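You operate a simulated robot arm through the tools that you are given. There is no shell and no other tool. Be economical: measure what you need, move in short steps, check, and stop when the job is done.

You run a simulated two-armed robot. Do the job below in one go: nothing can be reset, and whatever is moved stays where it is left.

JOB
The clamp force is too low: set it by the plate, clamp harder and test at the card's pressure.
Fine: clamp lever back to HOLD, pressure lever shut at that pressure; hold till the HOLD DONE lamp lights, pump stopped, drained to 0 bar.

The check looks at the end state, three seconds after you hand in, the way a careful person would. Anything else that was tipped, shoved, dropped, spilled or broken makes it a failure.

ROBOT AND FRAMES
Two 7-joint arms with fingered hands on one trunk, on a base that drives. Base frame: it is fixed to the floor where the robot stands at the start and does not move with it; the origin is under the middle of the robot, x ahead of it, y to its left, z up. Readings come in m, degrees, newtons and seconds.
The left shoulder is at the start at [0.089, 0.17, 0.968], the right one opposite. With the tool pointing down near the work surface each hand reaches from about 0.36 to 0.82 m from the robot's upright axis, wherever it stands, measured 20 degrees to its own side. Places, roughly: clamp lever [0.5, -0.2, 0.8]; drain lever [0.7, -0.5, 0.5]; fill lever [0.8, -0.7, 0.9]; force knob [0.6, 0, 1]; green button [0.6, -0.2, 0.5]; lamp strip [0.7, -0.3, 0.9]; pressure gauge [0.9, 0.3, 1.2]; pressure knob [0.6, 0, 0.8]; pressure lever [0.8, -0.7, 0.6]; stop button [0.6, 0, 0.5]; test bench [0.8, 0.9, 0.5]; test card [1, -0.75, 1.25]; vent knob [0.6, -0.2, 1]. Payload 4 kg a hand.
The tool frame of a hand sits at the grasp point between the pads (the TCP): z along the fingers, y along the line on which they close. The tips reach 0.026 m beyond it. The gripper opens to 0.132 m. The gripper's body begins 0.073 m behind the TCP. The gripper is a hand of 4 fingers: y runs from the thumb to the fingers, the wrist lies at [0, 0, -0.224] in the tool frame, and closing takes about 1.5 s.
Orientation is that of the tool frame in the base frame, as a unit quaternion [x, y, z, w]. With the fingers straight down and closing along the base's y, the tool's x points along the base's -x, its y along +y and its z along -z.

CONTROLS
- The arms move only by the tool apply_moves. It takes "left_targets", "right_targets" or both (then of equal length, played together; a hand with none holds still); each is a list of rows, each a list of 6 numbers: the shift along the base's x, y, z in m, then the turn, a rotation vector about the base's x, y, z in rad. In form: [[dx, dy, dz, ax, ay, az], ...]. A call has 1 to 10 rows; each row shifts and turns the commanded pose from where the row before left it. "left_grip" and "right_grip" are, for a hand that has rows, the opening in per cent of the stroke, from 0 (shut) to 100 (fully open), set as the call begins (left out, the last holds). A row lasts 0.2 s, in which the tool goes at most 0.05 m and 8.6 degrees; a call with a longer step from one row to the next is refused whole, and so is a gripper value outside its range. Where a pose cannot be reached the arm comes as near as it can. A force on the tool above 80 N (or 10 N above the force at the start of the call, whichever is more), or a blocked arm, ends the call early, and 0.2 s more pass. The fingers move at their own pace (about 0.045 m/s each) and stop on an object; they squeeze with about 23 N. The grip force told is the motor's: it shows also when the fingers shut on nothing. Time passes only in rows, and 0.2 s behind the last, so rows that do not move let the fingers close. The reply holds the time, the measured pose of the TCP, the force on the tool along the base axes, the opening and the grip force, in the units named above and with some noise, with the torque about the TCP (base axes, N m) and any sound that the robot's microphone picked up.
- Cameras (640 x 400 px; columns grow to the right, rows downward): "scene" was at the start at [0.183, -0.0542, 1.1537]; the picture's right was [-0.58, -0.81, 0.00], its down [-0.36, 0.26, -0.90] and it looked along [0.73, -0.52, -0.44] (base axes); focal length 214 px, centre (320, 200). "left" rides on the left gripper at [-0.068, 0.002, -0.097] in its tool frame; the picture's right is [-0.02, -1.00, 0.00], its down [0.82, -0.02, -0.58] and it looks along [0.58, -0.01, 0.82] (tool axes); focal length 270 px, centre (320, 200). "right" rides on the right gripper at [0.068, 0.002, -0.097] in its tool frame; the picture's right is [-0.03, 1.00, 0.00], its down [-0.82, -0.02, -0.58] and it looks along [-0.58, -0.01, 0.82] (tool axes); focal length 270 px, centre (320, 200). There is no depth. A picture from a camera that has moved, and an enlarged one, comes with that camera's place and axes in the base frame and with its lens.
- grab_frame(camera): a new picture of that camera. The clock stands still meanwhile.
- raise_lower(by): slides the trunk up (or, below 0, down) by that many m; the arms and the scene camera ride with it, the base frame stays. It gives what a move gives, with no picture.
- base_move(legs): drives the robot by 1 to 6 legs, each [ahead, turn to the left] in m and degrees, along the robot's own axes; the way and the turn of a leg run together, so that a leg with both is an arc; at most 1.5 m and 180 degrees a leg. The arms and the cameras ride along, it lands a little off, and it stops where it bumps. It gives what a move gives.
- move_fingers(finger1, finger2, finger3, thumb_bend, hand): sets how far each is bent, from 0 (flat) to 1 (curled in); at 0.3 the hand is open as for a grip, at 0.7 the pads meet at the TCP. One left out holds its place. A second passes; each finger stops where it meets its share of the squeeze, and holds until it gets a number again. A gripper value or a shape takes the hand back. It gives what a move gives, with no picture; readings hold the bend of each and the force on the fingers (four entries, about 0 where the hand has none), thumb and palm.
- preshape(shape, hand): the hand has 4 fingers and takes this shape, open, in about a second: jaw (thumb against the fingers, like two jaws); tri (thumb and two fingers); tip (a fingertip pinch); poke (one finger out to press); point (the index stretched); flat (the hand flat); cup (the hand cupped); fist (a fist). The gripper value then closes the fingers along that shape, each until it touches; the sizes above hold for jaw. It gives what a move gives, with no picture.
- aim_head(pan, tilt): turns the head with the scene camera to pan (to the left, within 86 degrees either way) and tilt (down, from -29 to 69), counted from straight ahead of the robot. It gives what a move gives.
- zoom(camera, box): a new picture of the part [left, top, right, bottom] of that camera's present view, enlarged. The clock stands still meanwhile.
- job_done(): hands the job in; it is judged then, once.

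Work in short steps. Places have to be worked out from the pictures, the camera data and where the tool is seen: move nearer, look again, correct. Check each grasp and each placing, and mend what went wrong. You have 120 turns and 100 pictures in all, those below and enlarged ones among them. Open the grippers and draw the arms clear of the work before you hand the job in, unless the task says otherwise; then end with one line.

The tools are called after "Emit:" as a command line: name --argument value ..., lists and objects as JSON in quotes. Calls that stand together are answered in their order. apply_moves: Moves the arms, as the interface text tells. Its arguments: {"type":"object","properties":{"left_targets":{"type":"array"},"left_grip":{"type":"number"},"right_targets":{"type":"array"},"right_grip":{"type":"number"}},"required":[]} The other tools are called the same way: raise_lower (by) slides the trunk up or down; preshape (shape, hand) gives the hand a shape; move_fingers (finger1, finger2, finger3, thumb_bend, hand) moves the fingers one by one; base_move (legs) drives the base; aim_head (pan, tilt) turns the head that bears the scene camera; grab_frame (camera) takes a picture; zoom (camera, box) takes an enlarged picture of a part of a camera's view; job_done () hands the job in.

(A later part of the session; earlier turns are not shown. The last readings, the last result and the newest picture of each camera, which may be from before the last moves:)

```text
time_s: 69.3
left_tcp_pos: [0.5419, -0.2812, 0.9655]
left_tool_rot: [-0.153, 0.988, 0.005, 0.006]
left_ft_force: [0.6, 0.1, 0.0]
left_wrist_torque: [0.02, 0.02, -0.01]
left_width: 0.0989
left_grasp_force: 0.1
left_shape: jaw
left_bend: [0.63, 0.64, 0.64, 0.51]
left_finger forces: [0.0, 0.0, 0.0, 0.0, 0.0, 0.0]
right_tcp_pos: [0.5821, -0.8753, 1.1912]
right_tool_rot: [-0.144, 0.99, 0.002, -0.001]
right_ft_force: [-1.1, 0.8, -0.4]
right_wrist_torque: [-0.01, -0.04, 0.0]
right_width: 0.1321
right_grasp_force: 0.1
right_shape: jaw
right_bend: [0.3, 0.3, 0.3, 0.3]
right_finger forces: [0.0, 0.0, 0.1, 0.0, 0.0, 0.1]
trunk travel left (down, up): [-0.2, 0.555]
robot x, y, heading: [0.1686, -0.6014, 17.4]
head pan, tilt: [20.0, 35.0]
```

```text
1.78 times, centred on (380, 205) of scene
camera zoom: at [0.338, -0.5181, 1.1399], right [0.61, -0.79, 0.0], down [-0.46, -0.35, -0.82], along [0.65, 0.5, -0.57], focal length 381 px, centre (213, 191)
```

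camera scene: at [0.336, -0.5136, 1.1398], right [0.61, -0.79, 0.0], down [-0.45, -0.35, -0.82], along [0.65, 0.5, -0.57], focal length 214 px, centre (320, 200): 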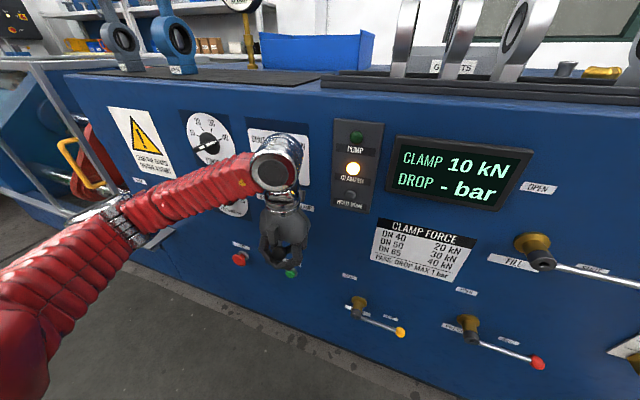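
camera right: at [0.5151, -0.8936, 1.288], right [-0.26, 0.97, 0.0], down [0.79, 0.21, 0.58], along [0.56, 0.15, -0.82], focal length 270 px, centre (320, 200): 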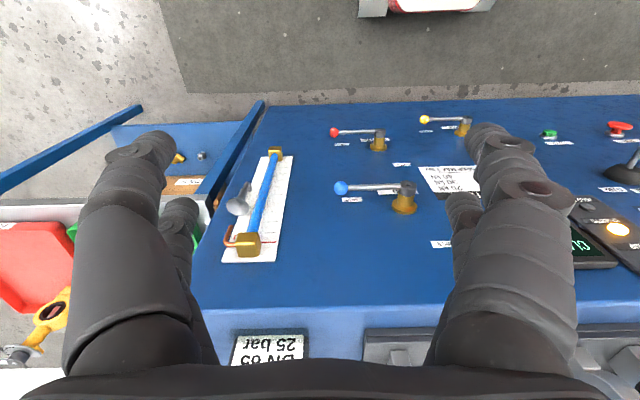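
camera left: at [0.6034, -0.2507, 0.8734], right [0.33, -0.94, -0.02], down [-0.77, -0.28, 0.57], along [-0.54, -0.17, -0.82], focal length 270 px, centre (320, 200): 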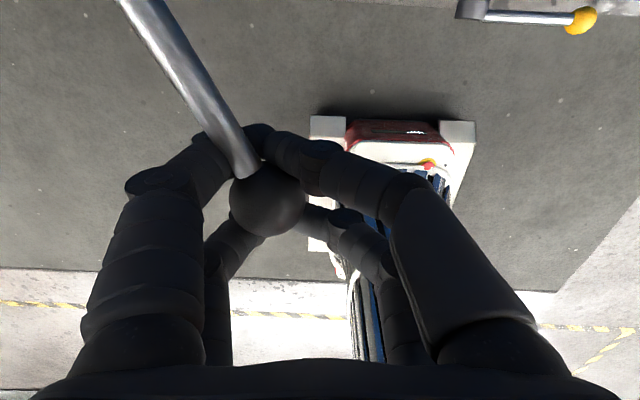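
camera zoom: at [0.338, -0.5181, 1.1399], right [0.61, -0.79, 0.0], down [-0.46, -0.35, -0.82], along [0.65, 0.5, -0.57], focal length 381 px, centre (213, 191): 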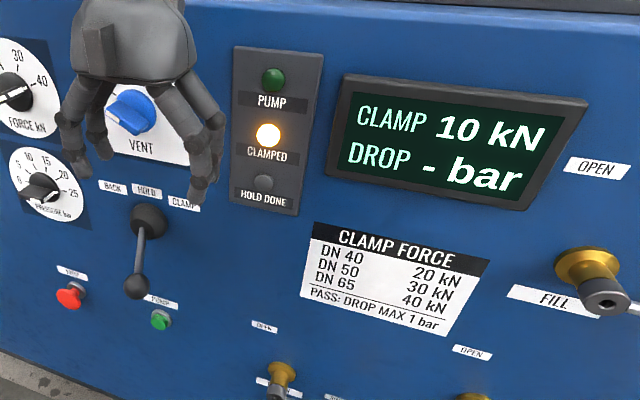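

The lever stays at CLAMP. Now take the left hand around to the left and down, pointing forward, to press the green PUMP button at about (0.622, -0.181, 0.555).

Emit:
apply_moves --left_targets '[[-0.0193, 0.042, 0, 0, 0, 0], [-0.0193, 0.042, 0, 0, 0, 0], [-0.0193, 0.042, 0, 0, 0, 0], [-0.0193, 0.042, 0, 0, 0, 0], [-0.0193, 0.042, 0, 0, 0, 0], [-0.0193, 0.042, 0, 0, 0, 0]]' --left_grip 0

Emit:
apply_moves --left_targets '[[0, 0, -0.04, 0.0432, -0.1434, 0], [0, 0, -0.04, 0.0432, -0.1434, 0], [0, 0, -0.04, 0.0432, -0.1434, 0], [0, 0, -0.04, 0.0432, -0.1434, 0], [0, 0, -0.04, 0.0432, -0.1434, 0], [0, 0, -0.04, 0.0432, -0.1434, 0], [0, 0, -0.04, 0.0432, -0.1434, 0], [0, 0, -0.04, 0.0432, -0.1434, 0], [0, 0, -0.04, 0.0432, -0.1434, 0], [0, 0, -0.04, 0.0432, -0.1434, 0]]'

Emit:
grab_frame --camera "scene"

Emit:
grab_frame --camera "left"

```text
time_s: 70.7
left_tcp_pos: [0.4295, -0.0271, 0.9659]
left_tool_rot: [-0.152, 0.988, 0.004, 0.007]
left_ft_force: [0.4, 0.5, 0.3]
left_wrist_torque: [0.0, 0.03, -0.02]
left_width: 0.0
left_grasp_force: 8.7
left_shape: jaw
left_bend: [0.61, 0.61, 0.61, 0.7]
left_finger forces: [0.0, 0.1, 0.1, 0.0, 0.0, 0.0]
right_tcp_pos: [0.582, -0.8739, 1.1923]
right_tool_rot: [-0.145, 0.989, 0.001, 0.0]
right_ft_force: [-0.1, 1.3, 0.3]
right_wrist_torque: [0.01, -0.02, 0.02]
right_width: 0.132
right_grasp_force: 0.0
right_shape: jaw
right_bend: [0.3, 0.3, 0.3, 0.3]
right_finger forces: [0.1, 0.0, 0.0, 0.0, 0.0, 0.1]
trunk travel left (down, up): [-0.2, 0.555]
robot x, y, heading: [0.1655, -0.6019, 17.7]
head pan, tilt: [20.0, 35.0]
```

```text
time_s: 72.9
left_tcp_pos: [0.3631, 0.0092, 0.6669]
left_tool_rot: [-0.113, 0.718, 0.097, 0.679]
left_ft_force: [0.4, -0.5, 0.4]
left_wrist_torque: [0.0, 0.03, 0.02]
left_width: 0.0
left_grasp_force: 23.5
left_shape: jaw
left_bend: [0.62, 0.62, 0.62, 0.7]
left_finger forces: [0.0, 0.0, 0.0, 0.0, 0.0, 0.0]
left hand out of reach, approached as far as the arm can: row 8, 9, 10
right_tcp_pos: [0.5808, -0.8757, 1.1912]
right_tool_rot: [-0.145, 0.989, 0.002, -0.001]
right_ft_force: [0.4, 0.3, 0.0]
right_wrist_torque: [-0.01, 0.01, 0.01]
right_width: 0.1319
right_grasp_force: 0.0
right_shape: jaw
right_bend: [0.3, 0.3, 0.3, 0.3]
right_finger forces: [0.0, 0.0, 0.0, 0.0, 0.0, 0.0]
trunk travel left (down, up): [-0.2, 0.555]
robot x, y, heading: [0.1607, -0.6019, 17.4]
head pan, tilt: [20.0, 35.0]
```

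```text
45 pictures are left
camera scene: at [0.3381, -0.5182, 1.1399], right [0.61, -0.79, 0.0], down [-0.46, -0.35, -0.82], along [0.65, 0.5, -0.57], focal length 214 px, centre (320, 200)
```

scene: 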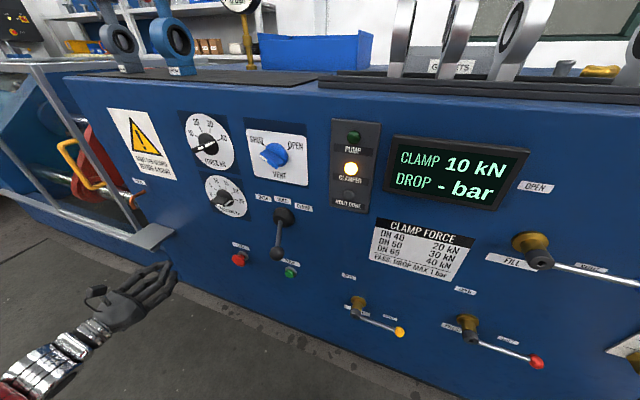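

```text
44 pictures are left
camera left: at [0.2739, -0.015, 0.7425], right [0.3, -0.95, 0.04], down [-0.59, -0.22, -0.78], along [0.75, 0.21, -0.62], focal length 270 px, centre (320, 200)
```

left: 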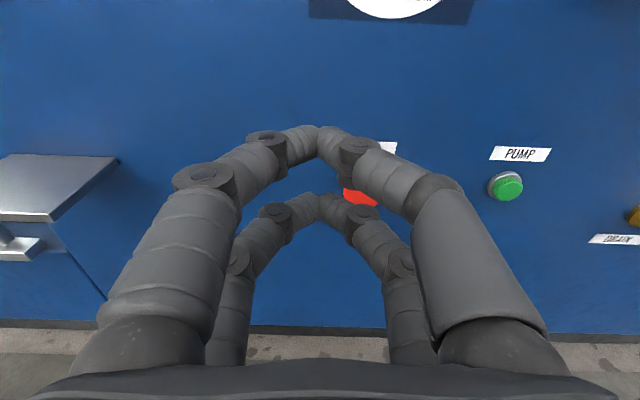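

The hand can't get low enough here; lower the trunk 0.1 m and take the poke shape.

Emit:
raise_lower --by -0.1

Emit:
preshape --shape "poke" --hand "left"

Emit:
grab_frame --camera "left"

```text
time_s: 74.2
left_tcp_pos: [0.3639, 0.0113, 0.5689]
left_tool_rot: [-0.113, 0.718, 0.098, 0.68]
left_ft_force: [-0.8, 0.2, 0.3]
left_wrist_torque: [0.03, -0.02, -0.04]
left_width: 0.0
left_grasp_force: 23.0
left_shape: jaw
left_bend: [0.62, 0.62, 0.62, 0.7]
left_finger forces: [0.0, 0.0, 0.0, 0.0, 0.0, 0.0]
right_tcp_pos: [0.5804, -0.8766, 1.092]
right_tool_rot: [-0.145, 0.989, 0.003, -0.001]
right_ft_force: [0.7, 0.5, -0.4]
right_wrist_torque: [0.01, -0.05, -0.05]
right_width: 0.1322
right_grasp_force: 0.0
right_shape: jaw
right_bend: [0.3, 0.3, 0.3, 0.3]
right_finger forces: [0.0, 0.0, 0.0, 0.1, 0.1, 0.0]
trunk travel left (down, up): [-0.1, 0.655]
robot x, y, heading: [0.1653, -0.6074, 17.5]
head pan, tilt: [20.0, 35.0]
```

```text
time_s: 75.1
left_tcp_pos: [0.3638, 0.0104, 0.5691]
left_tool_rot: [-0.115, 0.718, 0.099, 0.679]
left_ft_force: [0.4, 0.1, 0.1]
left_wrist_torque: [0.03, -0.03, 0.01]
left_width: 0.0001
left_grasp_force: 0.0
left_shape: poke
left_bend: [1.0, 1.0, 1.0, 0.34]
left_finger forces: [0.1, 0.0, 0.1, 0.1, 0.1, 0.0]
right_tcp_pos: [0.5809, -0.8748, 1.0912]
right_tool_rot: [-0.145, 0.989, 0.003, -0.001]
right_ft_force: [0.9, 0.9, -0.1]
right_wrist_torque: [0.03, 0.03, 0.0]
right_width: 0.1322
right_grasp_force: 0.0
right_shape: jaw
right_bend: [0.3, 0.3, 0.3, 0.3]
right_finger forces: [0.1, 0.0, 0.0, 0.0, 0.0, 0.0]
trunk travel left (down, up): [-0.1, 0.655]
robot x, y, heading: [0.1663, -0.6037, 17.5]
head pan, tilt: [20.0, 35.0]
```

```text
43 pictures are left
camera left: at [0.2734, -0.0137, 0.6438], right [0.3, -0.95, 0.04], down [-0.59, -0.22, -0.78], along [0.75, 0.21, -0.62], focal length 270 px, centre (320, 200)
```

left: 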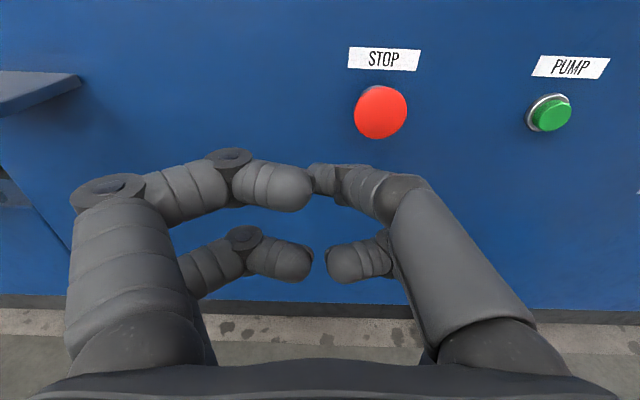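

Emit:
preshape --shape "point" --hand "left"

Emit:
grab_frame --camera "left"

```text
time_s: 76.0
left_tcp_pos: [0.3626, 0.0116, 0.5697]
left_tool_rot: [-0.114, 0.718, 0.099, 0.679]
left_ft_force: [0.1, -0.3, -0.2]
left_wrist_torque: [-0.01, 0.01, -0.05]
left_width: 0.0
left_grasp_force: 0.0
left_shape: point
left_bend: [0.24, 0.99, 1.0, 0.39]
left_finger forces: [0.0, 0.0, 0.1, 0.0, 0.0, 0.0]
right_tcp_pos: [0.5817, -0.8763, 1.0909]
right_tool_rot: [-0.145, 0.989, 0.002, -0.001]
right_ft_force: [-0.3, -0.2, -0.4]
right_wrist_torque: [-0.02, 0.02, 0.0]
right_width: 0.1322
right_grasp_force: 0.1
right_shape: jaw
right_bend: [0.3, 0.3, 0.3, 0.3]
right_finger forces: [0.1, 0.0, 0.1, 0.0, 0.0, 0.0]
trunk travel left (down, up): [-0.1, 0.655]
robot x, y, heading: [0.1648, -0.6059, 17.7]
head pan, tilt: [20.0, 35.0]
```

```text
42 pictures are left
camera left: at [0.2734, -0.0137, 0.6438], right [0.3, -0.95, 0.04], down [-0.59, -0.22, -0.78], along [0.75, 0.21, -0.62], focal length 270 px, centre (320, 200)
```

left: 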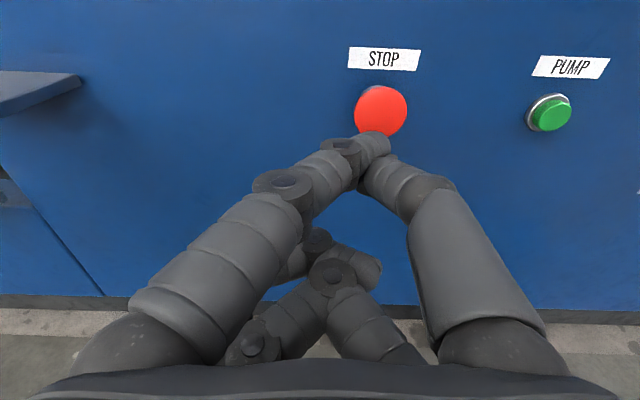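

The index points out nicely. Move it in front of the PUMP button.

Emit:
apply_moves --left_targets '[[0.0121, -0.0408, -0.0054, 0, 0, 0], [0.0121, -0.0408, -0.0054, 0, 0, 0], [0.0121, -0.0408, -0.0054, 0, 0, 0], [0.0121, -0.0408, -0.0054, 0, 0, 0], [0.0121, -0.0408, -0.0054, 0, 0, 0], [0.0288, 0.0085, 0, 0, 0, 0], [0.0288, 0.0085, 0, 0, 0, 0]]'

Emit:
grab_frame --camera "left"

```text
time_s: 77.6
left_tcp_pos: [0.437, -0.0757, 0.6503]
left_tool_rot: [-0.114, 0.72, 0.1, 0.677]
left_ft_force: [0.2, 0.1, 0.1]
left_wrist_torque: [-0.01, 0.04, 0.04]
left_width: 0.0
left_grasp_force: 0.1
left_shape: point
left_bend: [0.13, 0.99, 1.0, 0.43]
left_finger forces: [0.0, 0.0, 0.0, 0.0, 0.0, 0.1]
left hand out of reach, approached as far as the arm can: row 1, 2, 3, 4, 5, 6, 7
right_tcp_pos: [0.5824, -0.8746, 1.0901]
right_tool_rot: [-0.145, 0.989, 0.001, -0.001]
right_ft_force: [-0.1, -0.2, 0.2]
right_wrist_torque: [-0.02, -0.02, 0.01]
right_width: 0.132
right_grasp_force: 0.0
right_shape: jaw
right_bend: [0.3, 0.3, 0.3, 0.3]
right_finger forces: [0.0, 0.1, 0.1, 0.1, 0.1, 0.0]
trunk travel left (down, up): [-0.1, 0.655]
robot x, y, heading: [0.167, -0.6085, 17.7]
head pan, tilt: [20.0, 35.0]
```

```text
41 pictures are left
camera left: at [0.348, -0.1003, 0.7262], right [0.3, -0.95, 0.04], down [-0.59, -0.22, -0.78], along [0.75, 0.22, -0.63], focal length 270 px, centre (320, 200)
```

left: 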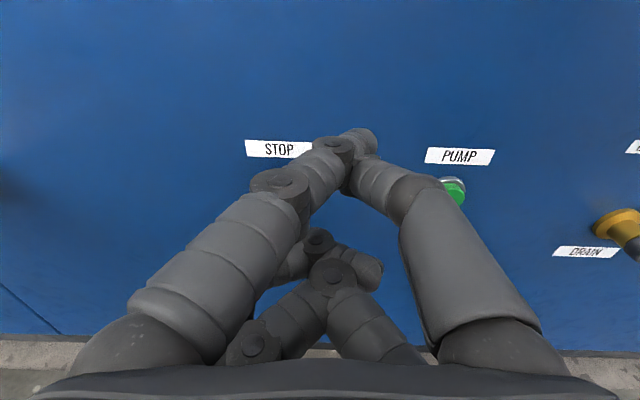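

I'm too close to the panel for a horizontal hand. Back off 0.18 m.

Emit:
base_move --legs '[[-0.18, 0]]'

Emit:
apply_moves --left_targets '[[0.012, -0.0288, -0.02, 0, 0, 0], [0.012, -0.0288, -0.02, 0, 0, 0], [0.012, -0.0288, -0.02, 0, 0, 0], [0.012, -0.0288, -0.02, 0, 0, 0], [0.02, -0.0288, -0.015, 0, 0, 0]]'

Emit:
grab_frame --camera "left"

```text
time_s: 79.1
left_tcp_pos: [0.2653, -0.1316, 0.6517]
left_tool_rot: [-0.114, 0.72, 0.099, 0.677]
left_ft_force: [0.4, -0.1, -0.2]
left_wrist_torque: [-0.01, 0.03, 0.03]
left_width: 0.0
left_grasp_force: 0.0
left_shape: point
left_bend: [0.12, 0.99, 1.0, 0.44]
left_finger forces: [0.0, 0.0, 0.0, 0.0, 0.0, 0.1]
right_tcp_pos: [0.4072, -0.9305, 1.0923]
right_tool_rot: [-0.144, 0.99, 0.003, 0.0]
right_ft_force: [0.0, -0.1, 0.7]
right_wrist_torque: [0.0, -0.01, -0.01]
right_width: 0.132
right_grasp_force: 0.0
right_shape: jaw
right_bend: [0.3, 0.3, 0.3, 0.3]
right_finger forces: [0.0, 0.1, 0.0, 0.1, 0.1, 0.1]
trunk travel left (down, up): [-0.1, 0.655]
robot x, y, heading: [-0.0022, -0.6585, 17.2]
head pan, tilt: [20.0, 35.0]
```

```text
time_s: 80.3
left_tcp_pos: [0.2635, -0.136, 0.6526]
left_tool_rot: [-0.115, 0.72, 0.1, 0.677]
left_ft_force: [0.5, 0.3, -0.3]
left_wrist_torque: [0.01, 0.01, -0.02]
left_width: 0.0001
left_grasp_force: 0.1
left_shape: point
left_bend: [0.12, 0.99, 1.0, 0.45]
left_finger forces: [0.0, 0.0, 0.0, 0.0, 0.0, 0.1]
left hand out of reach, approached as far as the arm can: row 1, 2, 3, 4, 5
right_tcp_pos: [0.4083, -0.931, 1.0914]
right_tool_rot: [-0.143, 0.99, 0.002, -0.001]
right_ft_force: [-0.4, -0.2, 0.1]
right_wrist_torque: [-0.02, -0.06, 0.02]
right_width: 0.1318
right_grasp_force: 0.0
right_shape: jaw
right_bend: [0.3, 0.3, 0.3, 0.3]
right_finger forces: [0.0, 0.0, 0.1, 0.0, 0.1, 0.0]
trunk travel left (down, up): [-0.1, 0.655]
robot x, y, heading: [-0.0064, -0.656, 17.4]
head pan, tilt: [20.0, 35.0]
```

```text
40 pictures are left
camera left: at [0.1753, -0.1595, 0.7291], right [0.3, -0.95, 0.04], down [-0.59, -0.22, -0.78], along [0.75, 0.21, -0.63], focal length 270 px, centre (320, 200)
```

left: 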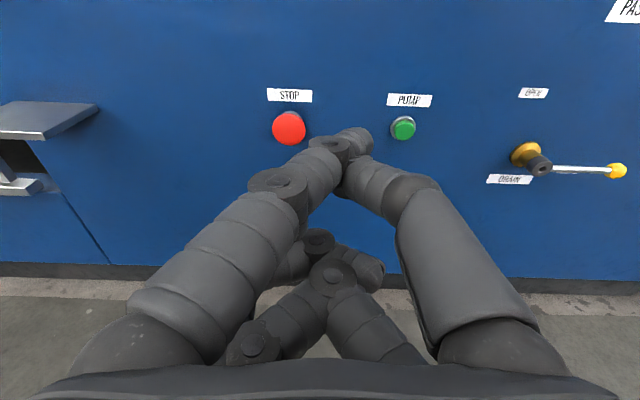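

Now extend forward first (away from the fold), tracking toward the button.

Emit:
apply_moves --left_targets '[[0.04, 0.012, 0, 0, 0, 0], [0.04, 0.012, 0, 0, 0, 0], [0.04, 0.012, 0, 0, 0, 0], [0.04, 0.012, 0, 0, 0, 0], [0, 0, 0, 0, 0, 0]]'

Emit:
grab_frame --camera "left"

```text
time_s: 81.5
left_tcp_pos: [0.4162, -0.0825, 0.6633]
left_tool_rot: [-0.115, 0.72, 0.099, 0.677]
left_ft_force: [0.4, 0.3, 0.2]
left_wrist_torque: [-0.01, -0.03, 0.03]
left_width: 0.0
left_grasp_force: 0.0
left_shape: point
left_bend: [0.12, 0.99, 1.0, 0.45]
left_finger forces: [0.0, 0.0, 0.0, 0.1, 0.0, 0.1]
left hand out of reach, approached as far as the arm can: row 1
right_tcp_pos: [0.4093, -0.9297, 1.0906]
right_tool_rot: [-0.143, 0.99, 0.003, -0.001]
right_ft_force: [0.4, -0.3, -0.2]
right_wrist_torque: [0.03, -0.01, 0.01]
right_width: 0.1323
right_grasp_force: 0.1
right_shape: jaw
right_bend: [0.3, 0.3, 0.3, 0.3]
right_finger forces: [0.0, 0.1, 0.0, 0.0, 0.0, 0.0]
trunk travel left (down, up): [-0.1, 0.655]
robot x, y, heading: [-0.0062, -0.6589, 17.5]
head pan, tilt: [20.0, 35.0]
```

```text
39 pictures are left
camera left: at [0.3273, -0.1075, 0.7402], right [0.3, -0.95, 0.04], down [-0.59, -0.22, -0.78], along [0.75, 0.21, -0.63], focal length 270 px, centre (320, 200)
```

left: 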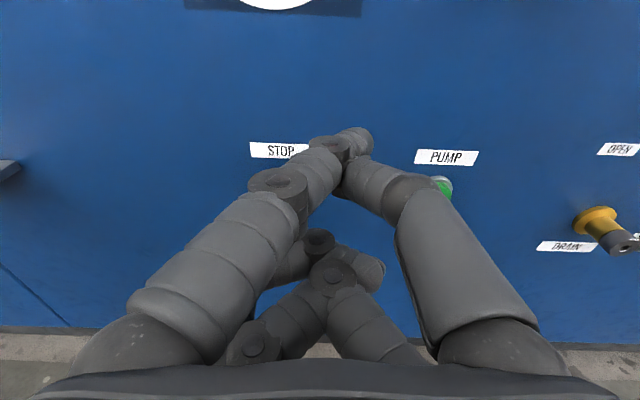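

Emit:
apply_moves --left_targets '[[0, 0, -0.03, 0, 0, 0], [0, 0, -0.03, 0, 0, 0], [0.0108, -0.0364, -0.02, 0, 0, 0], [0.0108, -0.0364, -0.02, 0, 0, 0], [0.0108, -0.0364, -0.019, 0, 0, 0], [0.03, 0.009, 0, 0, 0, 0], [0, 0, 0, 0, 0, 0]]'

Emit:
grab_frame --camera "left"

```text
time_s: 83.1
left_tcp_pos: [0.4805, -0.1807, 0.5435]
left_tool_rot: [-0.115, 0.72, 0.1, 0.677]
left_ft_force: [-0.6, 0.0, 0.2]
left_wrist_torque: [-0.02, 0.0, -0.03]
left_width: 0.0
left_grasp_force: 0.0
left_shape: point
left_bend: [0.11, 0.99, 1.0, 0.45]
left_finger forces: [0.0, 0.0, 0.0, 0.0, 0.0, 0.0]
right_tcp_pos: [0.4085, -0.9297, 1.0916]
right_tool_rot: [-0.143, 0.99, 0.002, -0.001]
right_ft_force: [0.1, 0.2, 0.0]
right_wrist_torque: [0.0, -0.03, 0.02]
right_width: 0.132
right_grasp_force: 0.0
right_shape: jaw
right_bend: [0.3, 0.3, 0.3, 0.3]
right_finger forces: [0.0, 0.1, 0.0, 0.0, 0.1, 0.0]
trunk travel left (down, up): [-0.1, 0.655]
robot x, y, heading: [-0.0044, -0.6524, 17.4]
head pan, tilt: [20.0, 35.0]
```

```text
38 pictures are left
camera left: at [0.3916, -0.2053, 0.6197], right [0.3, -0.95, 0.04], down [-0.59, -0.22, -0.78], along [0.75, 0.21, -0.63], focal length 270 px, centre (320, 200)
```

left: 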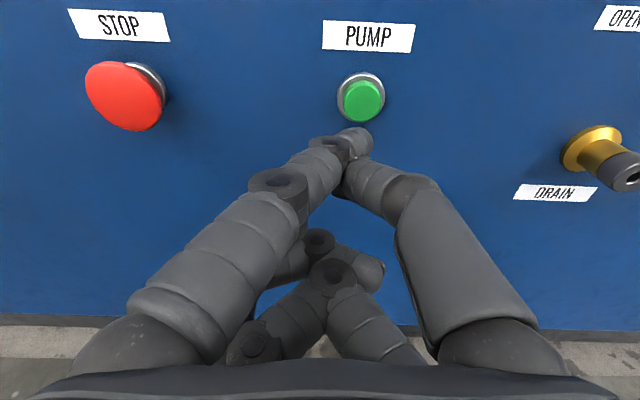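

Tip is aligned with the green button; advance to press it.

Emit:
apply_moves --left_targets '[[0.0017, -0.0058, -0.004, 0, 0, 0], [0.0211, 0.0062, 0, 0, 0, 0], [0.0211, 0.0062, 0, 0, 0, 0], [0.0211, 0.0062, 0, 0, 0, 0], [0.0077, 0.0023, 0, 0, 0, 0]]'

Emit:
grab_frame --camera "left"

```text
time_s: 84.3
left_tcp_pos: [0.5531, -0.1647, 0.5397]
left_tool_rot: [-0.114, 0.72, 0.099, 0.677]
left_ft_force: [-0.3, 0.3, -0.7]
left_wrist_torque: [-0.01, -0.01, -0.01]
left_width: 0.0
left_grasp_force: 0.3
left_shape: point
left_bend: [0.11, 0.99, 1.0, 0.45]
left_finger forces: [0.1, 0.0, 0.0, 0.0, 0.0, 0.0]
right_tcp_pos: [0.408, -0.931, 1.0911]
right_tool_rot: [-0.143, 0.99, 0.002, -0.002]
right_ft_force: [0.0, 0.4, -0.6]
right_wrist_torque: [0.05, -0.02, 0.0]
right_width: 0.1321
right_grasp_force: 0.1
right_shape: jaw
right_bend: [0.3, 0.3, 0.3, 0.3]
right_finger forces: [0.0, 0.0, 0.1, 0.0, 0.0, 0.0]
trunk travel left (down, up): [-0.1, 0.655]
robot x, y, heading: [-0.0053, -0.6555, 17.0]
head pan, tilt: [20.0, 35.0]
```

```text
37 pictures are left
camera left: at [0.4646, -0.1897, 0.6161], right [0.3, -0.95, 0.04], down [-0.59, -0.22, -0.78], along [0.75, 0.21, -0.63], focal length 270 px, centre (320, 200)
```

left: 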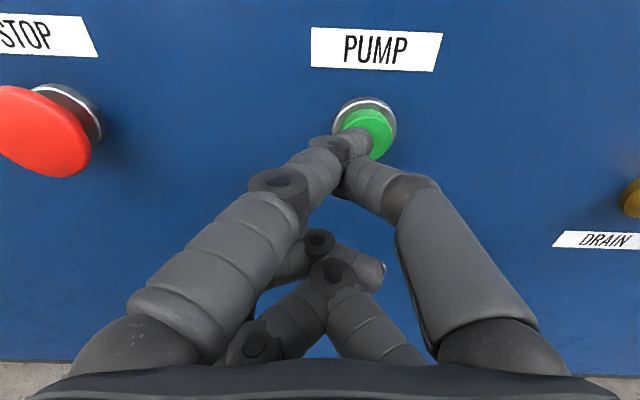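

Emit:
apply_moves --left_targets '[[0.0085, -0.0008, 0, 0, 0, 0], [0.0077, 0.0023, 0, 0, 0, 0], [0.0077, 0.0023, 0, 0, 0, 0]]'

Emit:
grab_frame --camera "scene"

```text
time_s: 85.1
left_tcp_pos: [0.5758, -0.1609, 0.5395]
left_tool_rot: [-0.116, 0.72, 0.101, 0.677]
left_ft_force: [0.6, 0.1, 0.1]
left_wrist_torque: [0.02, -0.01, 0.01]
left_width: 0.0
left_grasp_force: 0.1
left_shape: point
left_bend: [0.11, 0.99, 1.0, 0.45]
left_finger forces: [0.0, 0.1, 0.0, 0.1, 0.0, 0.0]
right_tcp_pos: [0.4074, -0.9314, 1.0918]
right_tool_rot: [-0.144, 0.99, 0.002, -0.002]
right_ft_force: [-0.3, 0.2, -0.5]
right_wrist_torque: [0.02, -0.01, -0.01]
right_width: 0.1316
right_grasp_force: 0.1
right_shape: jaw
right_bend: [0.3, 0.3, 0.3, 0.3]
right_finger forces: [0.0, 0.0, 0.0, 0.0, 0.0, 0.0]
trunk travel left (down, up): [-0.1, 0.655]
robot x, y, heading: [-0.0093, -0.6585, 17.2]
head pan, tilt: [20.0, 35.0]
```

```text
36 pictures are left
camera scene: at [0.2134, -0.5579, 1.0329], right [0.61, -0.79, 0.0], down [-0.46, -0.35, -0.82], along [0.65, 0.5, -0.57], focal length 214 px, centre (320, 200)
```

scene: 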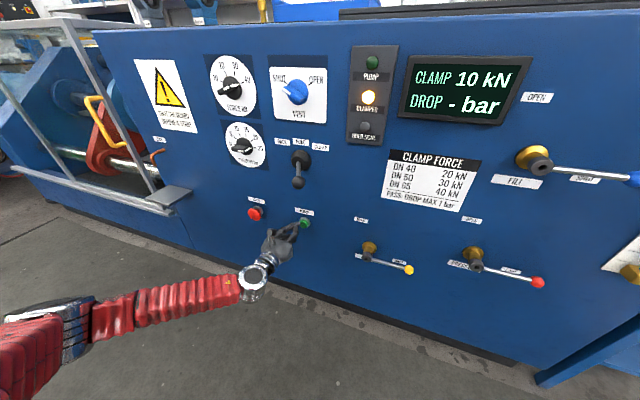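

No contact force yet; continue in small steps.

Emit:
apply_moves --left_targets '[[0.0077, 0.0023, 0, 0, 0, 0], [0.0077, 0.0023, 0, 0, 0, 0], [0, 0, 0, 0, 0, 0]]'

Emit:
zoom --camera "scene" --box '[220, 30, 540, 270]'

```text
time_s: 85.9
left_tcp_pos: [0.5914, -0.1554, 0.5376]
left_tool_rot: [-0.115, 0.721, 0.1, 0.676]
left_ft_force: [-17.8, -1.2, -0.8]
left_wrist_torque: [0.02, -0.24, -0.16]
left_width: 0.0
left_grasp_force: 0.1
left_shape: point
left_bend: [0.16, 0.99, 1.0, 0.45]
left_finger forces: [0.0, 0.0, 0.0, 0.0, 0.0, 0.1]
right_tcp_pos: [0.4076, -0.9304, 1.0929]
right_tool_rot: [-0.143, 0.99, 0.003, -0.001]
right_ft_force: [0.4, -0.6, 0.8]
right_wrist_torque: [-0.01, 0.02, -0.02]
right_width: 0.1319
right_grasp_force: 0.0
right_shape: jaw
right_bend: [0.3, 0.3, 0.3, 0.3]
right_finger forces: [0.0, 0.1, 0.0, 0.0, 0.0, 0.0]
trunk travel left (down, up): [-0.1, 0.655]
robot x, y, heading: [-0.0099, -0.6555, 17.3]
head pan, tilt: [20.0, 35.0]
heard: click
```

```text
1.67 times, centred on (380, 150) of scene
camera zoom: at [0.2124, -0.558, 1.0331], right [0.61, -0.79, 0.0], down [-0.46, -0.35, -0.82], along [0.65, 0.5, -0.57], focal length 358 px, centre (220, 283)
```

zoom: 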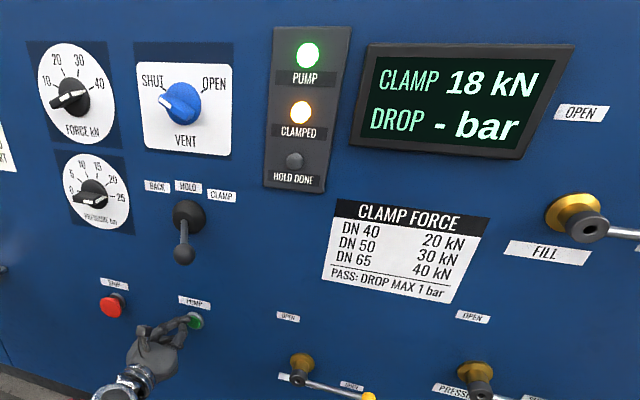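

Click: pump lamp on, clamp already at 18 kN and rising. Back the finger off and wait.

Emit:
apply_moves --left_targets '[[-0.0288, -0.0085, 0, 0, 0, 0], [-0.0288, -0.0085, 0, 0, 0, 0], [-0.0288, -0.0085, 0, 0, 0, 0], [-0.0288, -0.0085, 0, 0, 0, 0], [-0.0288, -0.0085, 0, 0, 0, 0], [-0.02, 0.03, 0, 0, 0, 0], [-0.015, 0.035, 0, 0, 0, 0], [-0.015, 0.035, 0, 0, 0, 0], [-0.015, 0.035, 0, 0, 0, 0]]'

Emit:
zoom --camera "scene" --box '[220, 30, 540, 270]'

```text
time_s: 87.9
left_tcp_pos: [0.3802, -0.0659, 0.5384]
left_tool_rot: [-0.115, 0.719, 0.099, 0.678]
left_ft_force: [0.9, 0.3, -0.5]
left_wrist_torque: [-0.01, 0.01, -0.01]
left_width: 0.0001
left_grasp_force: 0.1
left_shape: point
left_bend: [0.11, 0.99, 1.0, 0.45]
left_finger forces: [0.1, 0.0, 0.0, 0.0, 0.0, 0.0]
right_tcp_pos: [0.4069, -0.9319, 1.0908]
right_tool_rot: [-0.143, 0.99, 0.002, 0.0]
right_ft_force: [0.9, 0.5, -0.3]
right_wrist_torque: [-0.01, 0.01, 0.03]
right_width: 0.132
right_grasp_force: 0.1
right_shape: jaw
right_bend: [0.3, 0.3, 0.3, 0.3]
right_finger forces: [0.0, 0.0, 0.1, 0.0, 0.0, 0.1]
trunk travel left (down, up): [-0.1, 0.655]
robot x, y, heading: [-0.0093, -0.6567, 17.3]
head pan, tilt: [20.0, 35.0]
```

```text
1.67 times, centred on (380, 150) of scene
camera zoom: at [0.2132, -0.5581, 1.0329], right [0.61, -0.8, 0.0], down [-0.46, -0.35, -0.82], along [0.65, 0.5, -0.57], focal length 358 px, centre (220, 283)
```

zoom: 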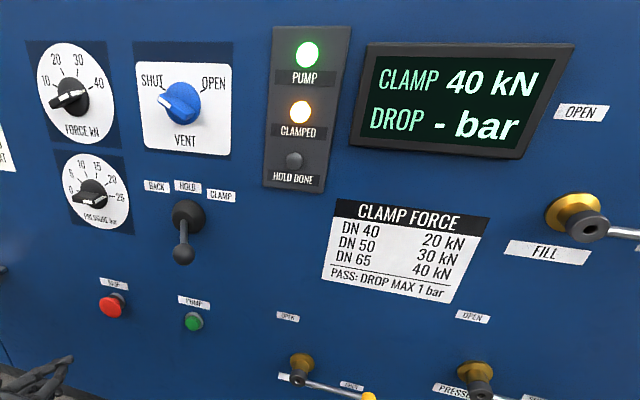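

Clamp is 40 kN. Now bring the left hand (jaw, open) in front of the lever ball to move it back to HOLD.

Emit:
preshape --shape "jaw" --hand "left"

Emit:
apply_moves --left_targets '[[0, 0, 0.046, 0.017, -0.055, 0], [0, 0, 0.046, 0, 0, 0], [0, 0, 0.046, 0, 0, 0], [0, 0, 0.046, 0, 0, 0], [0, 0, 0.046, 0, 0, 0], [0.016, -0.045, 0, 0, 0, 0], [0.016, -0.045, 0, 0, 0, 0], [0.016, -0.045, 0, 0, 0, 0], [0.016, -0.045, 0, 0, 0, 0], [0.016, -0.045, 0, 0, 0, 0]]' --left_grip 80

Emit:
grab_frame --camera "left"

```text
time_s: 88.8
left_tcp_pos: [0.3806, -0.0668, 0.538]
left_tool_rot: [-0.114, 0.72, 0.099, 0.677]
left_ft_force: [0.2, -0.5, -0.4]
left_wrist_torque: [0.01, -0.01, 0.02]
left_width: 0.1323
left_grasp_force: 0.1
left_shape: jaw
left_bend: [0.3, 0.3, 0.3, 0.3]
left_finger forces: [0.0, 0.1, 0.0, 0.0, 0.0, 0.1]
right_tcp_pos: [0.4076, -0.931, 1.09]
right_tool_rot: [-0.143, 0.99, 0.003, 0.0]
right_ft_force: [0.2, 0.1, -0.7]
right_wrist_torque: [-0.01, -0.01, -0.01]
right_width: 0.132
right_grasp_force: 0.1
right_shape: jaw
right_bend: [0.3, 0.3, 0.3, 0.3]
right_finger forces: [0.0, 0.0, 0.0, 0.1, 0.1, 0.0]
trunk travel left (down, up): [-0.1, 0.655]
robot x, y, heading: [-0.0061, -0.6571, 17.3]
head pan, tilt: [20.0, 35.0]
```

```text
time_s: 91.2
left_tcp_pos: [0.4518, -0.2623, 0.6479]
left_tool_rot: [-0.177, 0.767, 0.076, 0.612]
left_ft_force: [-0.6, -0.2, -0.9]
left_wrist_torque: [-0.02, -0.03, 0.02]
left_width: 0.1059
left_grasp_force: 0.1
left_shape: jaw
left_bend: [0.59, 0.59, 0.59, 0.44]
left_finger forces: [0.1, 0.0, 0.0, 0.1, 0.0, 0.1]
left hand out of reach, approached as far as the arm can: row 7, 8, 9, 10
right_tcp_pos: [0.4069, -0.9305, 1.0926]
right_tool_rot: [-0.144, 0.99, 0.002, 0.0]
right_ft_force: [-0.1, -0.3, 0.0]
right_wrist_torque: [-0.03, 0.01, 0.0]
right_width: 0.1322
right_grasp_force: 0.0
right_shape: jaw
right_bend: [0.3, 0.3, 0.3, 0.3]
right_finger forces: [0.0, 0.0, 0.0, 0.1, 0.0, 0.1]
trunk travel left (down, up): [-0.1, 0.655]
robot x, y, heading: [-0.008, -0.6586, 17.4]
head pan, tilt: [20.0, 35.0]
stopped in row 10 (left hand): the arm was blocked; the commanded pose is now the measured one
```

```text
33 pictures are left
camera left: at [0.375, -0.2811, 0.7384], right [0.37, -0.92, 0.12], down [-0.67, -0.36, -0.65], along [0.64, 0.16, -0.75], focal length 270 px, centre (320, 200)
```

left: 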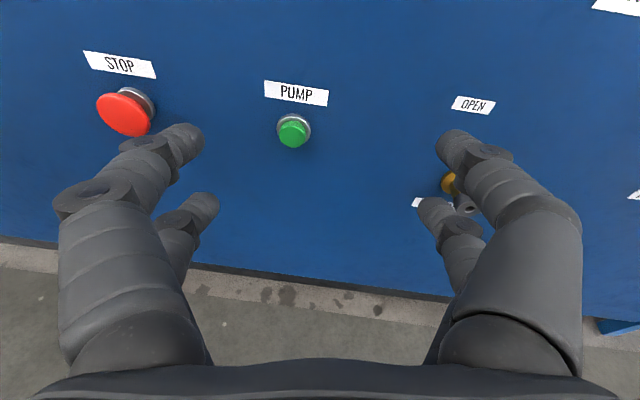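

Emit:
grab_frame --camera "scene"

```text
32 pictures are left
camera scene: at [0.2131, -0.5578, 1.033], right [0.61, -0.79, 0.0], down [-0.46, -0.35, -0.82], along [0.65, 0.5, -0.57], focal length 214 px, centre (320, 200)
```

scene: 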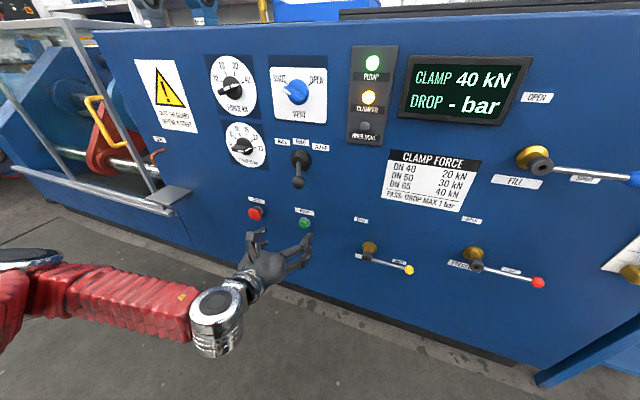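

The horizontal pose is folded out there. I return to the tool-down approach: shift left, then pitch the hand down while rising.

Emit:
apply_moves --left_targets '[[-0.0128, 0.043, 0, 0, 0, 0], [-0.0128, 0.043, 0, 0, 0, 0], [-0.0128, 0.043, 0.02, 0, 0, 0], [-0.01, 0.033, 0.04, -0.0432, 0.1434, 0], [0, 0, 0.045, -0.0432, 0.1434, 0], [0, 0, 0.045, -0.0432, 0.1434, 0], [0, 0, 0.045, -0.0432, 0.1434, 0], [0, 0, 0.045, -0.0432, 0.1434, 0], [0, 0, 0.045, -0.0432, 0.1434, 0], [0, 0, 0.045, -0.0432, 0.1434, 0]]'

Emit:
apply_moves --left_targets '[[0, 0, 0.0, -0.0432, 0.1434, 0], [0, 0, 0.0, -0.025, 0.085, 0], [0, 0, 0, 0, 0, 0]]'

```text
refused: row 4 steps farther than a row can; nothing moved
```

```text
time_s: 92.0
left_tcp_pos: [0.46, -0.2614, 0.6427]
left_tool_rot: [-0.188, 0.834, 0.071, 0.513]
left_ft_force: [0.1, -0.1, 0.2]
left_wrist_torque: [-0.01, -0.01, -0.02]
left_width: 0.1056
left_grasp_force: 0.1
left_shape: jaw
left_bend: [0.59, 0.59, 0.59, 0.44]
left_finger forces: [0.0, 0.0, 0.0, 0.0, 0.0, 0.0]
left hand out of reach, approached as far as the arm can: row 1
right_tcp_pos: [0.4076, -0.9309, 1.0923]
right_tool_rot: [-0.144, 0.99, 0.003, 0.0]
right_ft_force: [0.2, -0.6, -0.5]
right_wrist_torque: [0.02, -0.01, 0.01]
right_width: 0.132
right_grasp_force: 0.1
right_shape: jaw
right_bend: [0.3, 0.3, 0.3, 0.3]
right_finger forces: [0.0, 0.0, 0.1, 0.2, 0.0, 0.0]
trunk travel left (down, up): [-0.1, 0.655]
robot x, y, heading: [-0.0098, -0.6587, 17.4]
head pan, tilt: [20.0, 35.0]
```

Emit:
apply_moves --left_targets '[[-0.0128, 0.043, 0, 0, 0, 0], [-0.0128, 0.043, 0, 0, 0, 0], [-0.0128, 0.043, 0.02, 0, 0, 0], [-0.01, 0.03, 0.035, -0.0405, 0.1298, 0], [0, 0, 0.045, -0.0405, 0.1298, 0], [0, 0, 0.045, -0.0405, 0.1298, 0], [0, 0, 0.045, -0.0405, 0.1298, 0], [0, 0, 0.045, -0.0405, 0.1298, 0], [0, 0, 0.045, -0.0405, 0.1298, 0], [0, 0, 0.03, -0.0405, 0.1298, 0]]'

Emit:
apply_moves --left_targets '[[0, 0, 0, -0.0405, 0.1298, 0], [0, 0, 0, 0, 0, 0]]'

Emit:
grab_frame --camera "scene"

```text
time_s: 94.2
left_tcp_pos: [0.3145, -0.2528, 0.5945]
left_tool_rot: [-0.211, 0.974, 0.034, 0.079]
left_ft_force: [-2.1, -1.3, -4.2]
left_wrist_torque: [0.12, -0.24, -0.03]
left_width: 0.1057
left_grasp_force: 0.0
left_shape: jaw
left_bend: [0.59, 0.59, 0.59, 0.44]
left_finger forces: [0.0, 0.0, 0.0, 0.0, 0.0, 0.0]
left hand out of reach, approached as far as the arm can: row 3, 4, 6, 7, 8, 9, 10
right_tcp_pos: [0.4095, -0.9301, 1.0907]
right_tool_rot: [-0.144, 0.99, 0.002, -0.002]
right_ft_force: [0.1, -0.7, 0.4]
right_wrist_torque: [0.02, -0.03, 0.0]
right_width: 0.1322
right_grasp_force: 0.1
right_shape: jaw
right_bend: [0.3, 0.3, 0.3, 0.3]
right_finger forces: [0.0, 0.0, 0.1, 0.0, 0.0, 0.0]
trunk travel left (down, up): [-0.1, 0.655]
robot x, y, heading: [-0.0082, -0.6566, 17.3]
head pan, tilt: [20.0, 35.0]
```

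```text
time_s: 94.8
left_tcp_pos: [0.2847, -0.2854, 0.5593]
left_tool_rot: [-0.208, 0.978, 0.027, 0.006]
left_ft_force: [0.1, -0.3, 0.6]
left_wrist_torque: [-0.04, 0.0, 0.03]
left_width: 0.1059
left_grasp_force: 0.0
left_shape: jaw
left_bend: [0.59, 0.59, 0.59, 0.44]
left_finger forces: [0.0, 0.1, 0.0, 0.0, 0.1, 0.0]
left hand out of reach, approached as far as the arm can: row 1
right_tcp_pos: [0.4077, -0.9312, 1.0931]
right_tool_rot: [-0.144, 0.99, 0.003, -0.001]
right_ft_force: [-0.4, 0.1, 0.0]
right_wrist_torque: [0.0, 0.0, -0.02]
right_width: 0.1316
right_grasp_force: 0.0
right_shape: jaw
right_bend: [0.3, 0.3, 0.3, 0.3]
right_finger forces: [0.0, 0.1, 0.0, 0.1, 0.0, 0.0]
trunk travel left (down, up): [-0.1, 0.655]
robot x, y, heading: [-0.0025, -0.6587, 17.4]
head pan, tilt: [20.0, 35.0]
```

```text
31 pictures are left
camera scene: at [0.2132, -0.558, 1.033], right [0.61, -0.79, 0.0], down [-0.46, -0.35, -0.82], along [0.65, 0.5, -0.57], focal length 214 px, centre (320, 200)
```

scene: 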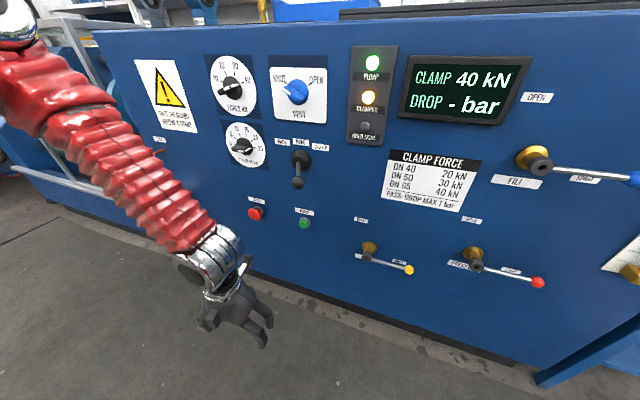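

Raise the trunk back by 0.1 m (hand clear), then lift the hand in front of the panel.

Emit:
raise_lower --by 0.1

Emit:
apply_moves --left_targets '[[0.02, 0.03, 0.03, 0, 0, 0], [0.02, 0.03, 0.03, 0, 0, 0], [0.02, 0.03, 0.03, 0, 0, 0], [0.01, 0.03, 0.035, 0, 0, 0], [0.0, 0.03, 0.035, 0, 0, 0], [0, 0, 0.045, 0, 0, 0], [0, 0, 0.045, 0, 0, 0], [0, 0, 0.045, 0, 0, 0]]'

```text
time_s: 96.2
left_tcp_pos: [0.2924, -0.2824, 0.7049]
left_tool_rot: [-0.209, 0.974, 0.033, 0.079]
left_ft_force: [0.5, -0.2, 0.1]
left_wrist_torque: [-0.03, 0.01, 0.0]
left_width: 0.1055
left_grasp_force: 0.1
left_shape: jaw
left_bend: [0.59, 0.59, 0.59, 0.44]
left_finger forces: [0.1, 0.0, 0.0, 0.0, 0.0, 0.1]
right_tcp_pos: [0.4088, -0.9303, 1.1911]
right_tool_rot: [-0.143, 0.99, 0.002, -0.002]
right_ft_force: [0.4, 0.4, 0.1]
right_wrist_torque: [0.03, 0.0, -0.01]
right_width: 0.132
right_grasp_force: 0.1
right_shape: jaw
right_bend: [0.3, 0.3, 0.3, 0.3]
right_finger forces: [0.1, 0.0, 0.1, 0.0, 0.0, 0.1]
trunk travel left (down, up): [-0.2, 0.555]
robot x, y, heading: [-0.0085, -0.6559, 17.4]
head pan, tilt: [20.0, 35.0]
```

```text
time_s: 98.0
left_tcp_pos: [0.2866, -0.2791, 0.7073]
left_tool_rot: [-0.211, 0.973, 0.034, 0.083]
left_ft_force: [-0.1, -0.3, 0.5]
left_wrist_torque: [0.0, -0.02, 0.02]
left_width: 0.106
left_grasp_force: 0.0
left_shape: jaw
left_bend: [0.59, 0.59, 0.59, 0.44]
left_finger forces: [0.0, 0.1, 0.1, 0.1, 0.0, 0.1]
left hand out of reach, approached as far as the arm can: row 1, 2, 3, 4, 5, 6, 7, 8
right_tcp_pos: [0.4077, -0.9299, 1.1922]
right_tool_rot: [-0.144, 0.99, 0.002, -0.002]
right_ft_force: [-0.3, 0.2, 0.3]
right_wrist_torque: [0.0, 0.02, -0.04]
right_width: 0.1319
right_grasp_force: 0.1
right_shape: jaw
right_bend: [0.3, 0.3, 0.3, 0.3]
right_finger forces: [0.0, 0.0, 0.0, 0.1, 0.0, 0.0]
trunk travel left (down, up): [-0.2, 0.555]
robot x, y, heading: [-0.0065, -0.6622, 17.3]
head pan, tilt: [20.0, 35.0]
```

Local arm configuration is stuck; I command the hand forward and lower, into open reach.

Emit:
apply_moves --left_targets '[[0.01, -0.02, -0.044, 0, 0, 0], [0.01, -0.02, -0.044, 0, 0, 0], [0.01, -0.02, -0.044, 0, 0, 0], [0.01, -0.02, -0.044, 0, 0, 0], [0.01, 0, -0.044, 0, 0, 0], [0.01, 0, -0.044, 0, 0, 0], [0, 0, 0, 0, 0, 0]]'

Emit:
grab_frame --camera "scene"

```text
time_s: 99.5
left_tcp_pos: [0.3314, -0.3099, 0.5068]
left_tool_rot: [-0.21, 0.974, 0.033, 0.08]
left_ft_force: [0.2, -0.6, 0.7]
left_wrist_torque: [0.02, -0.03, 0.0]
left_width: 0.1055
left_grasp_force: 0.1
left_shape: jaw
left_bend: [0.59, 0.59, 0.59, 0.44]
left_finger forces: [0.0, 0.1, 0.0, 0.0, 0.0, 0.1]
left hand out of reach, approached as far as the arm can: row 4, 5, 6
right_tcp_pos: [0.408, -0.9309, 1.1925]
right_tool_rot: [-0.144, 0.99, 0.002, -0.001]
right_ft_force: [-0.3, -0.1, -0.2]
right_wrist_torque: [0.0, 0.04, -0.01]
right_width: 0.1317
right_grasp_force: 0.1
right_shape: jaw
right_bend: [0.3, 0.3, 0.3, 0.3]
right_finger forces: [0.0, 0.0, 0.0, 0.0, 0.1, 0.0]
trunk travel left (down, up): [-0.2, 0.555]
robot x, y, heading: [-0.0086, -0.6538, 17.4]
head pan, tilt: [20.0, 35.0]
```

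```text
30 pictures are left
camera scene: at [0.1654, -0.5729, 1.1398], right [0.61, -0.79, 0.0], down [-0.46, -0.35, -0.82], along [0.65, 0.5, -0.57], focal length 214 px, centre (320, 200)
```

scene: 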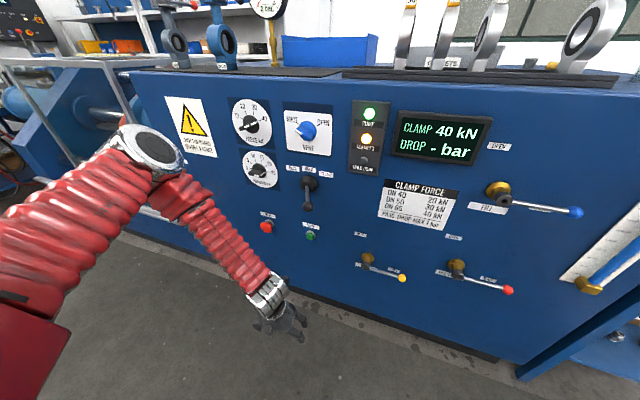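

Emit:
apply_moves --left_targets '[[0.01, 0.035, 0.01, 0, 0, 0], [0.01, 0.035, 0.01, 0, 0, 0], [0.01, 0.035, 0.02, 0, 0, 0], [0.01, 0.035, 0.02, 0, 0, 0], [0.01, 0.01, 0.04, 0, 0, 0], [0.01, 0.01, 0.04, 0, 0, 0], [0, 0, 0, 0, 0, 0]]'

```text
time_s: 101.2
left_tcp_pos: [0.3273, -0.1802, 0.6063]
left_tool_rot: [-0.211, 0.973, 0.035, 0.088]
left_ft_force: [-0.2, 0.4, 0.4]
left_wrist_torque: [-0.01, 0.03, -0.02]
left_width: 0.106
left_grasp_force: 0.1
left_shape: jaw
left_bend: [0.59, 0.59, 0.59, 0.44]
left_finger forces: [0.0, 0.1, 0.1, 0.0, 0.0, 0.0]
left hand out of reach, approached as far as the arm can: row 4, 5, 6
right_tcp_pos: [0.4078, -0.9312, 1.1926]
right_tool_rot: [-0.143, 0.99, 0.003, -0.002]
right_ft_force: [-0.1, -0.4, -0.6]
right_wrist_torque: [0.02, -0.03, 0.02]
right_width: 0.1321
right_grasp_force: 0.1
right_shape: jaw
right_bend: [0.3, 0.3, 0.3, 0.3]
right_finger forces: [0.0, 0.0, 0.0, 0.0, 0.0, 0.0]
trunk travel left (down, up): [-0.2, 0.555]
robot x, y, heading: [-0.0093, -0.66, 17.7]
head pan, tilt: [20.0, 35.0]
```

Emit:
apply_moves --left_targets '[[0.0, 0.0, 0, 0.0432, -0.1434, 0], [0.0, 0.0, 0, 0.0432, -0.1434, 0], [0, 0, 0.0, 0.0432, -0.1434, 0], [0, 0, 0.0, 0.0432, -0.1434, 0], [0, 0, 0.0, 0.0432, -0.1434, 0], [0, 0, 0.03, 0, 0, 0], [0, 0, 0.03, 0, 0, 0], [0, 0, 0.03, 0, 0, 0], [0, 0, 0.03, 0, 0, 0], [0, 0, 0, 0, 0, 0]]'

Emit:
grab_frame --camera "scene"

```text
time_s: 103.3
left_tcp_pos: [0.3462, -0.1672, 0.7142]
left_tool_rot: [-0.198, 0.875, 0.061, 0.437]
left_ft_force: [0.3, -0.4, 1.2]
left_wrist_torque: [0.02, 0.0, -0.01]
left_width: 0.1057
left_grasp_force: 0.1
left_shape: jaw
left_bend: [0.59, 0.59, 0.59, 0.44]
left_finger forces: [0.0, 0.1, 0.0, 0.0, 0.1, 0.1]
left hand out of reach, approached as far as the arm can: row 8, 9
right_tcp_pos: [0.4082, -0.9298, 1.1917]
right_tool_rot: [-0.143, 0.99, 0.003, -0.001]
right_ft_force: [-0.1, -0.2, 0.5]
right_wrist_torque: [0.03, 0.0, 0.02]
right_width: 0.132
right_grasp_force: 0.0
right_shape: jaw
right_bend: [0.3, 0.3, 0.3, 0.3]
right_finger forces: [0.1, 0.0, 0.1, 0.1, 0.1, 0.0]
trunk travel left (down, up): [-0.2, 0.555]
robot x, y, heading: [-0.0077, -0.6564, 17.3]
head pan, tilt: [20.0, 35.0]
```

```text
29 pictures are left
camera scene: at [0.1655, -0.5729, 1.1397], right [0.61, -0.79, 0.0], down [-0.46, -0.35, -0.82], along [0.65, 0.5, -0.57], focal length 214 px, centre (320, 200)
```

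scene: 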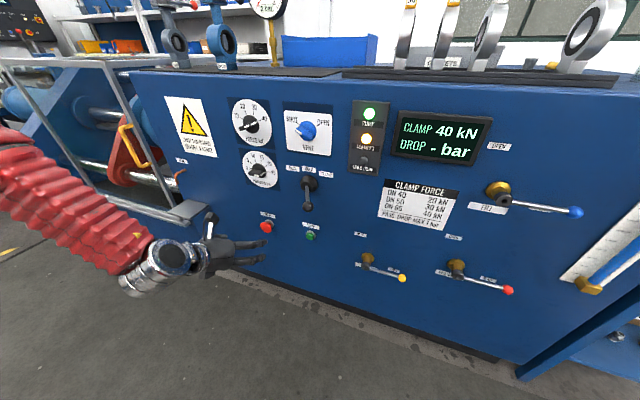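

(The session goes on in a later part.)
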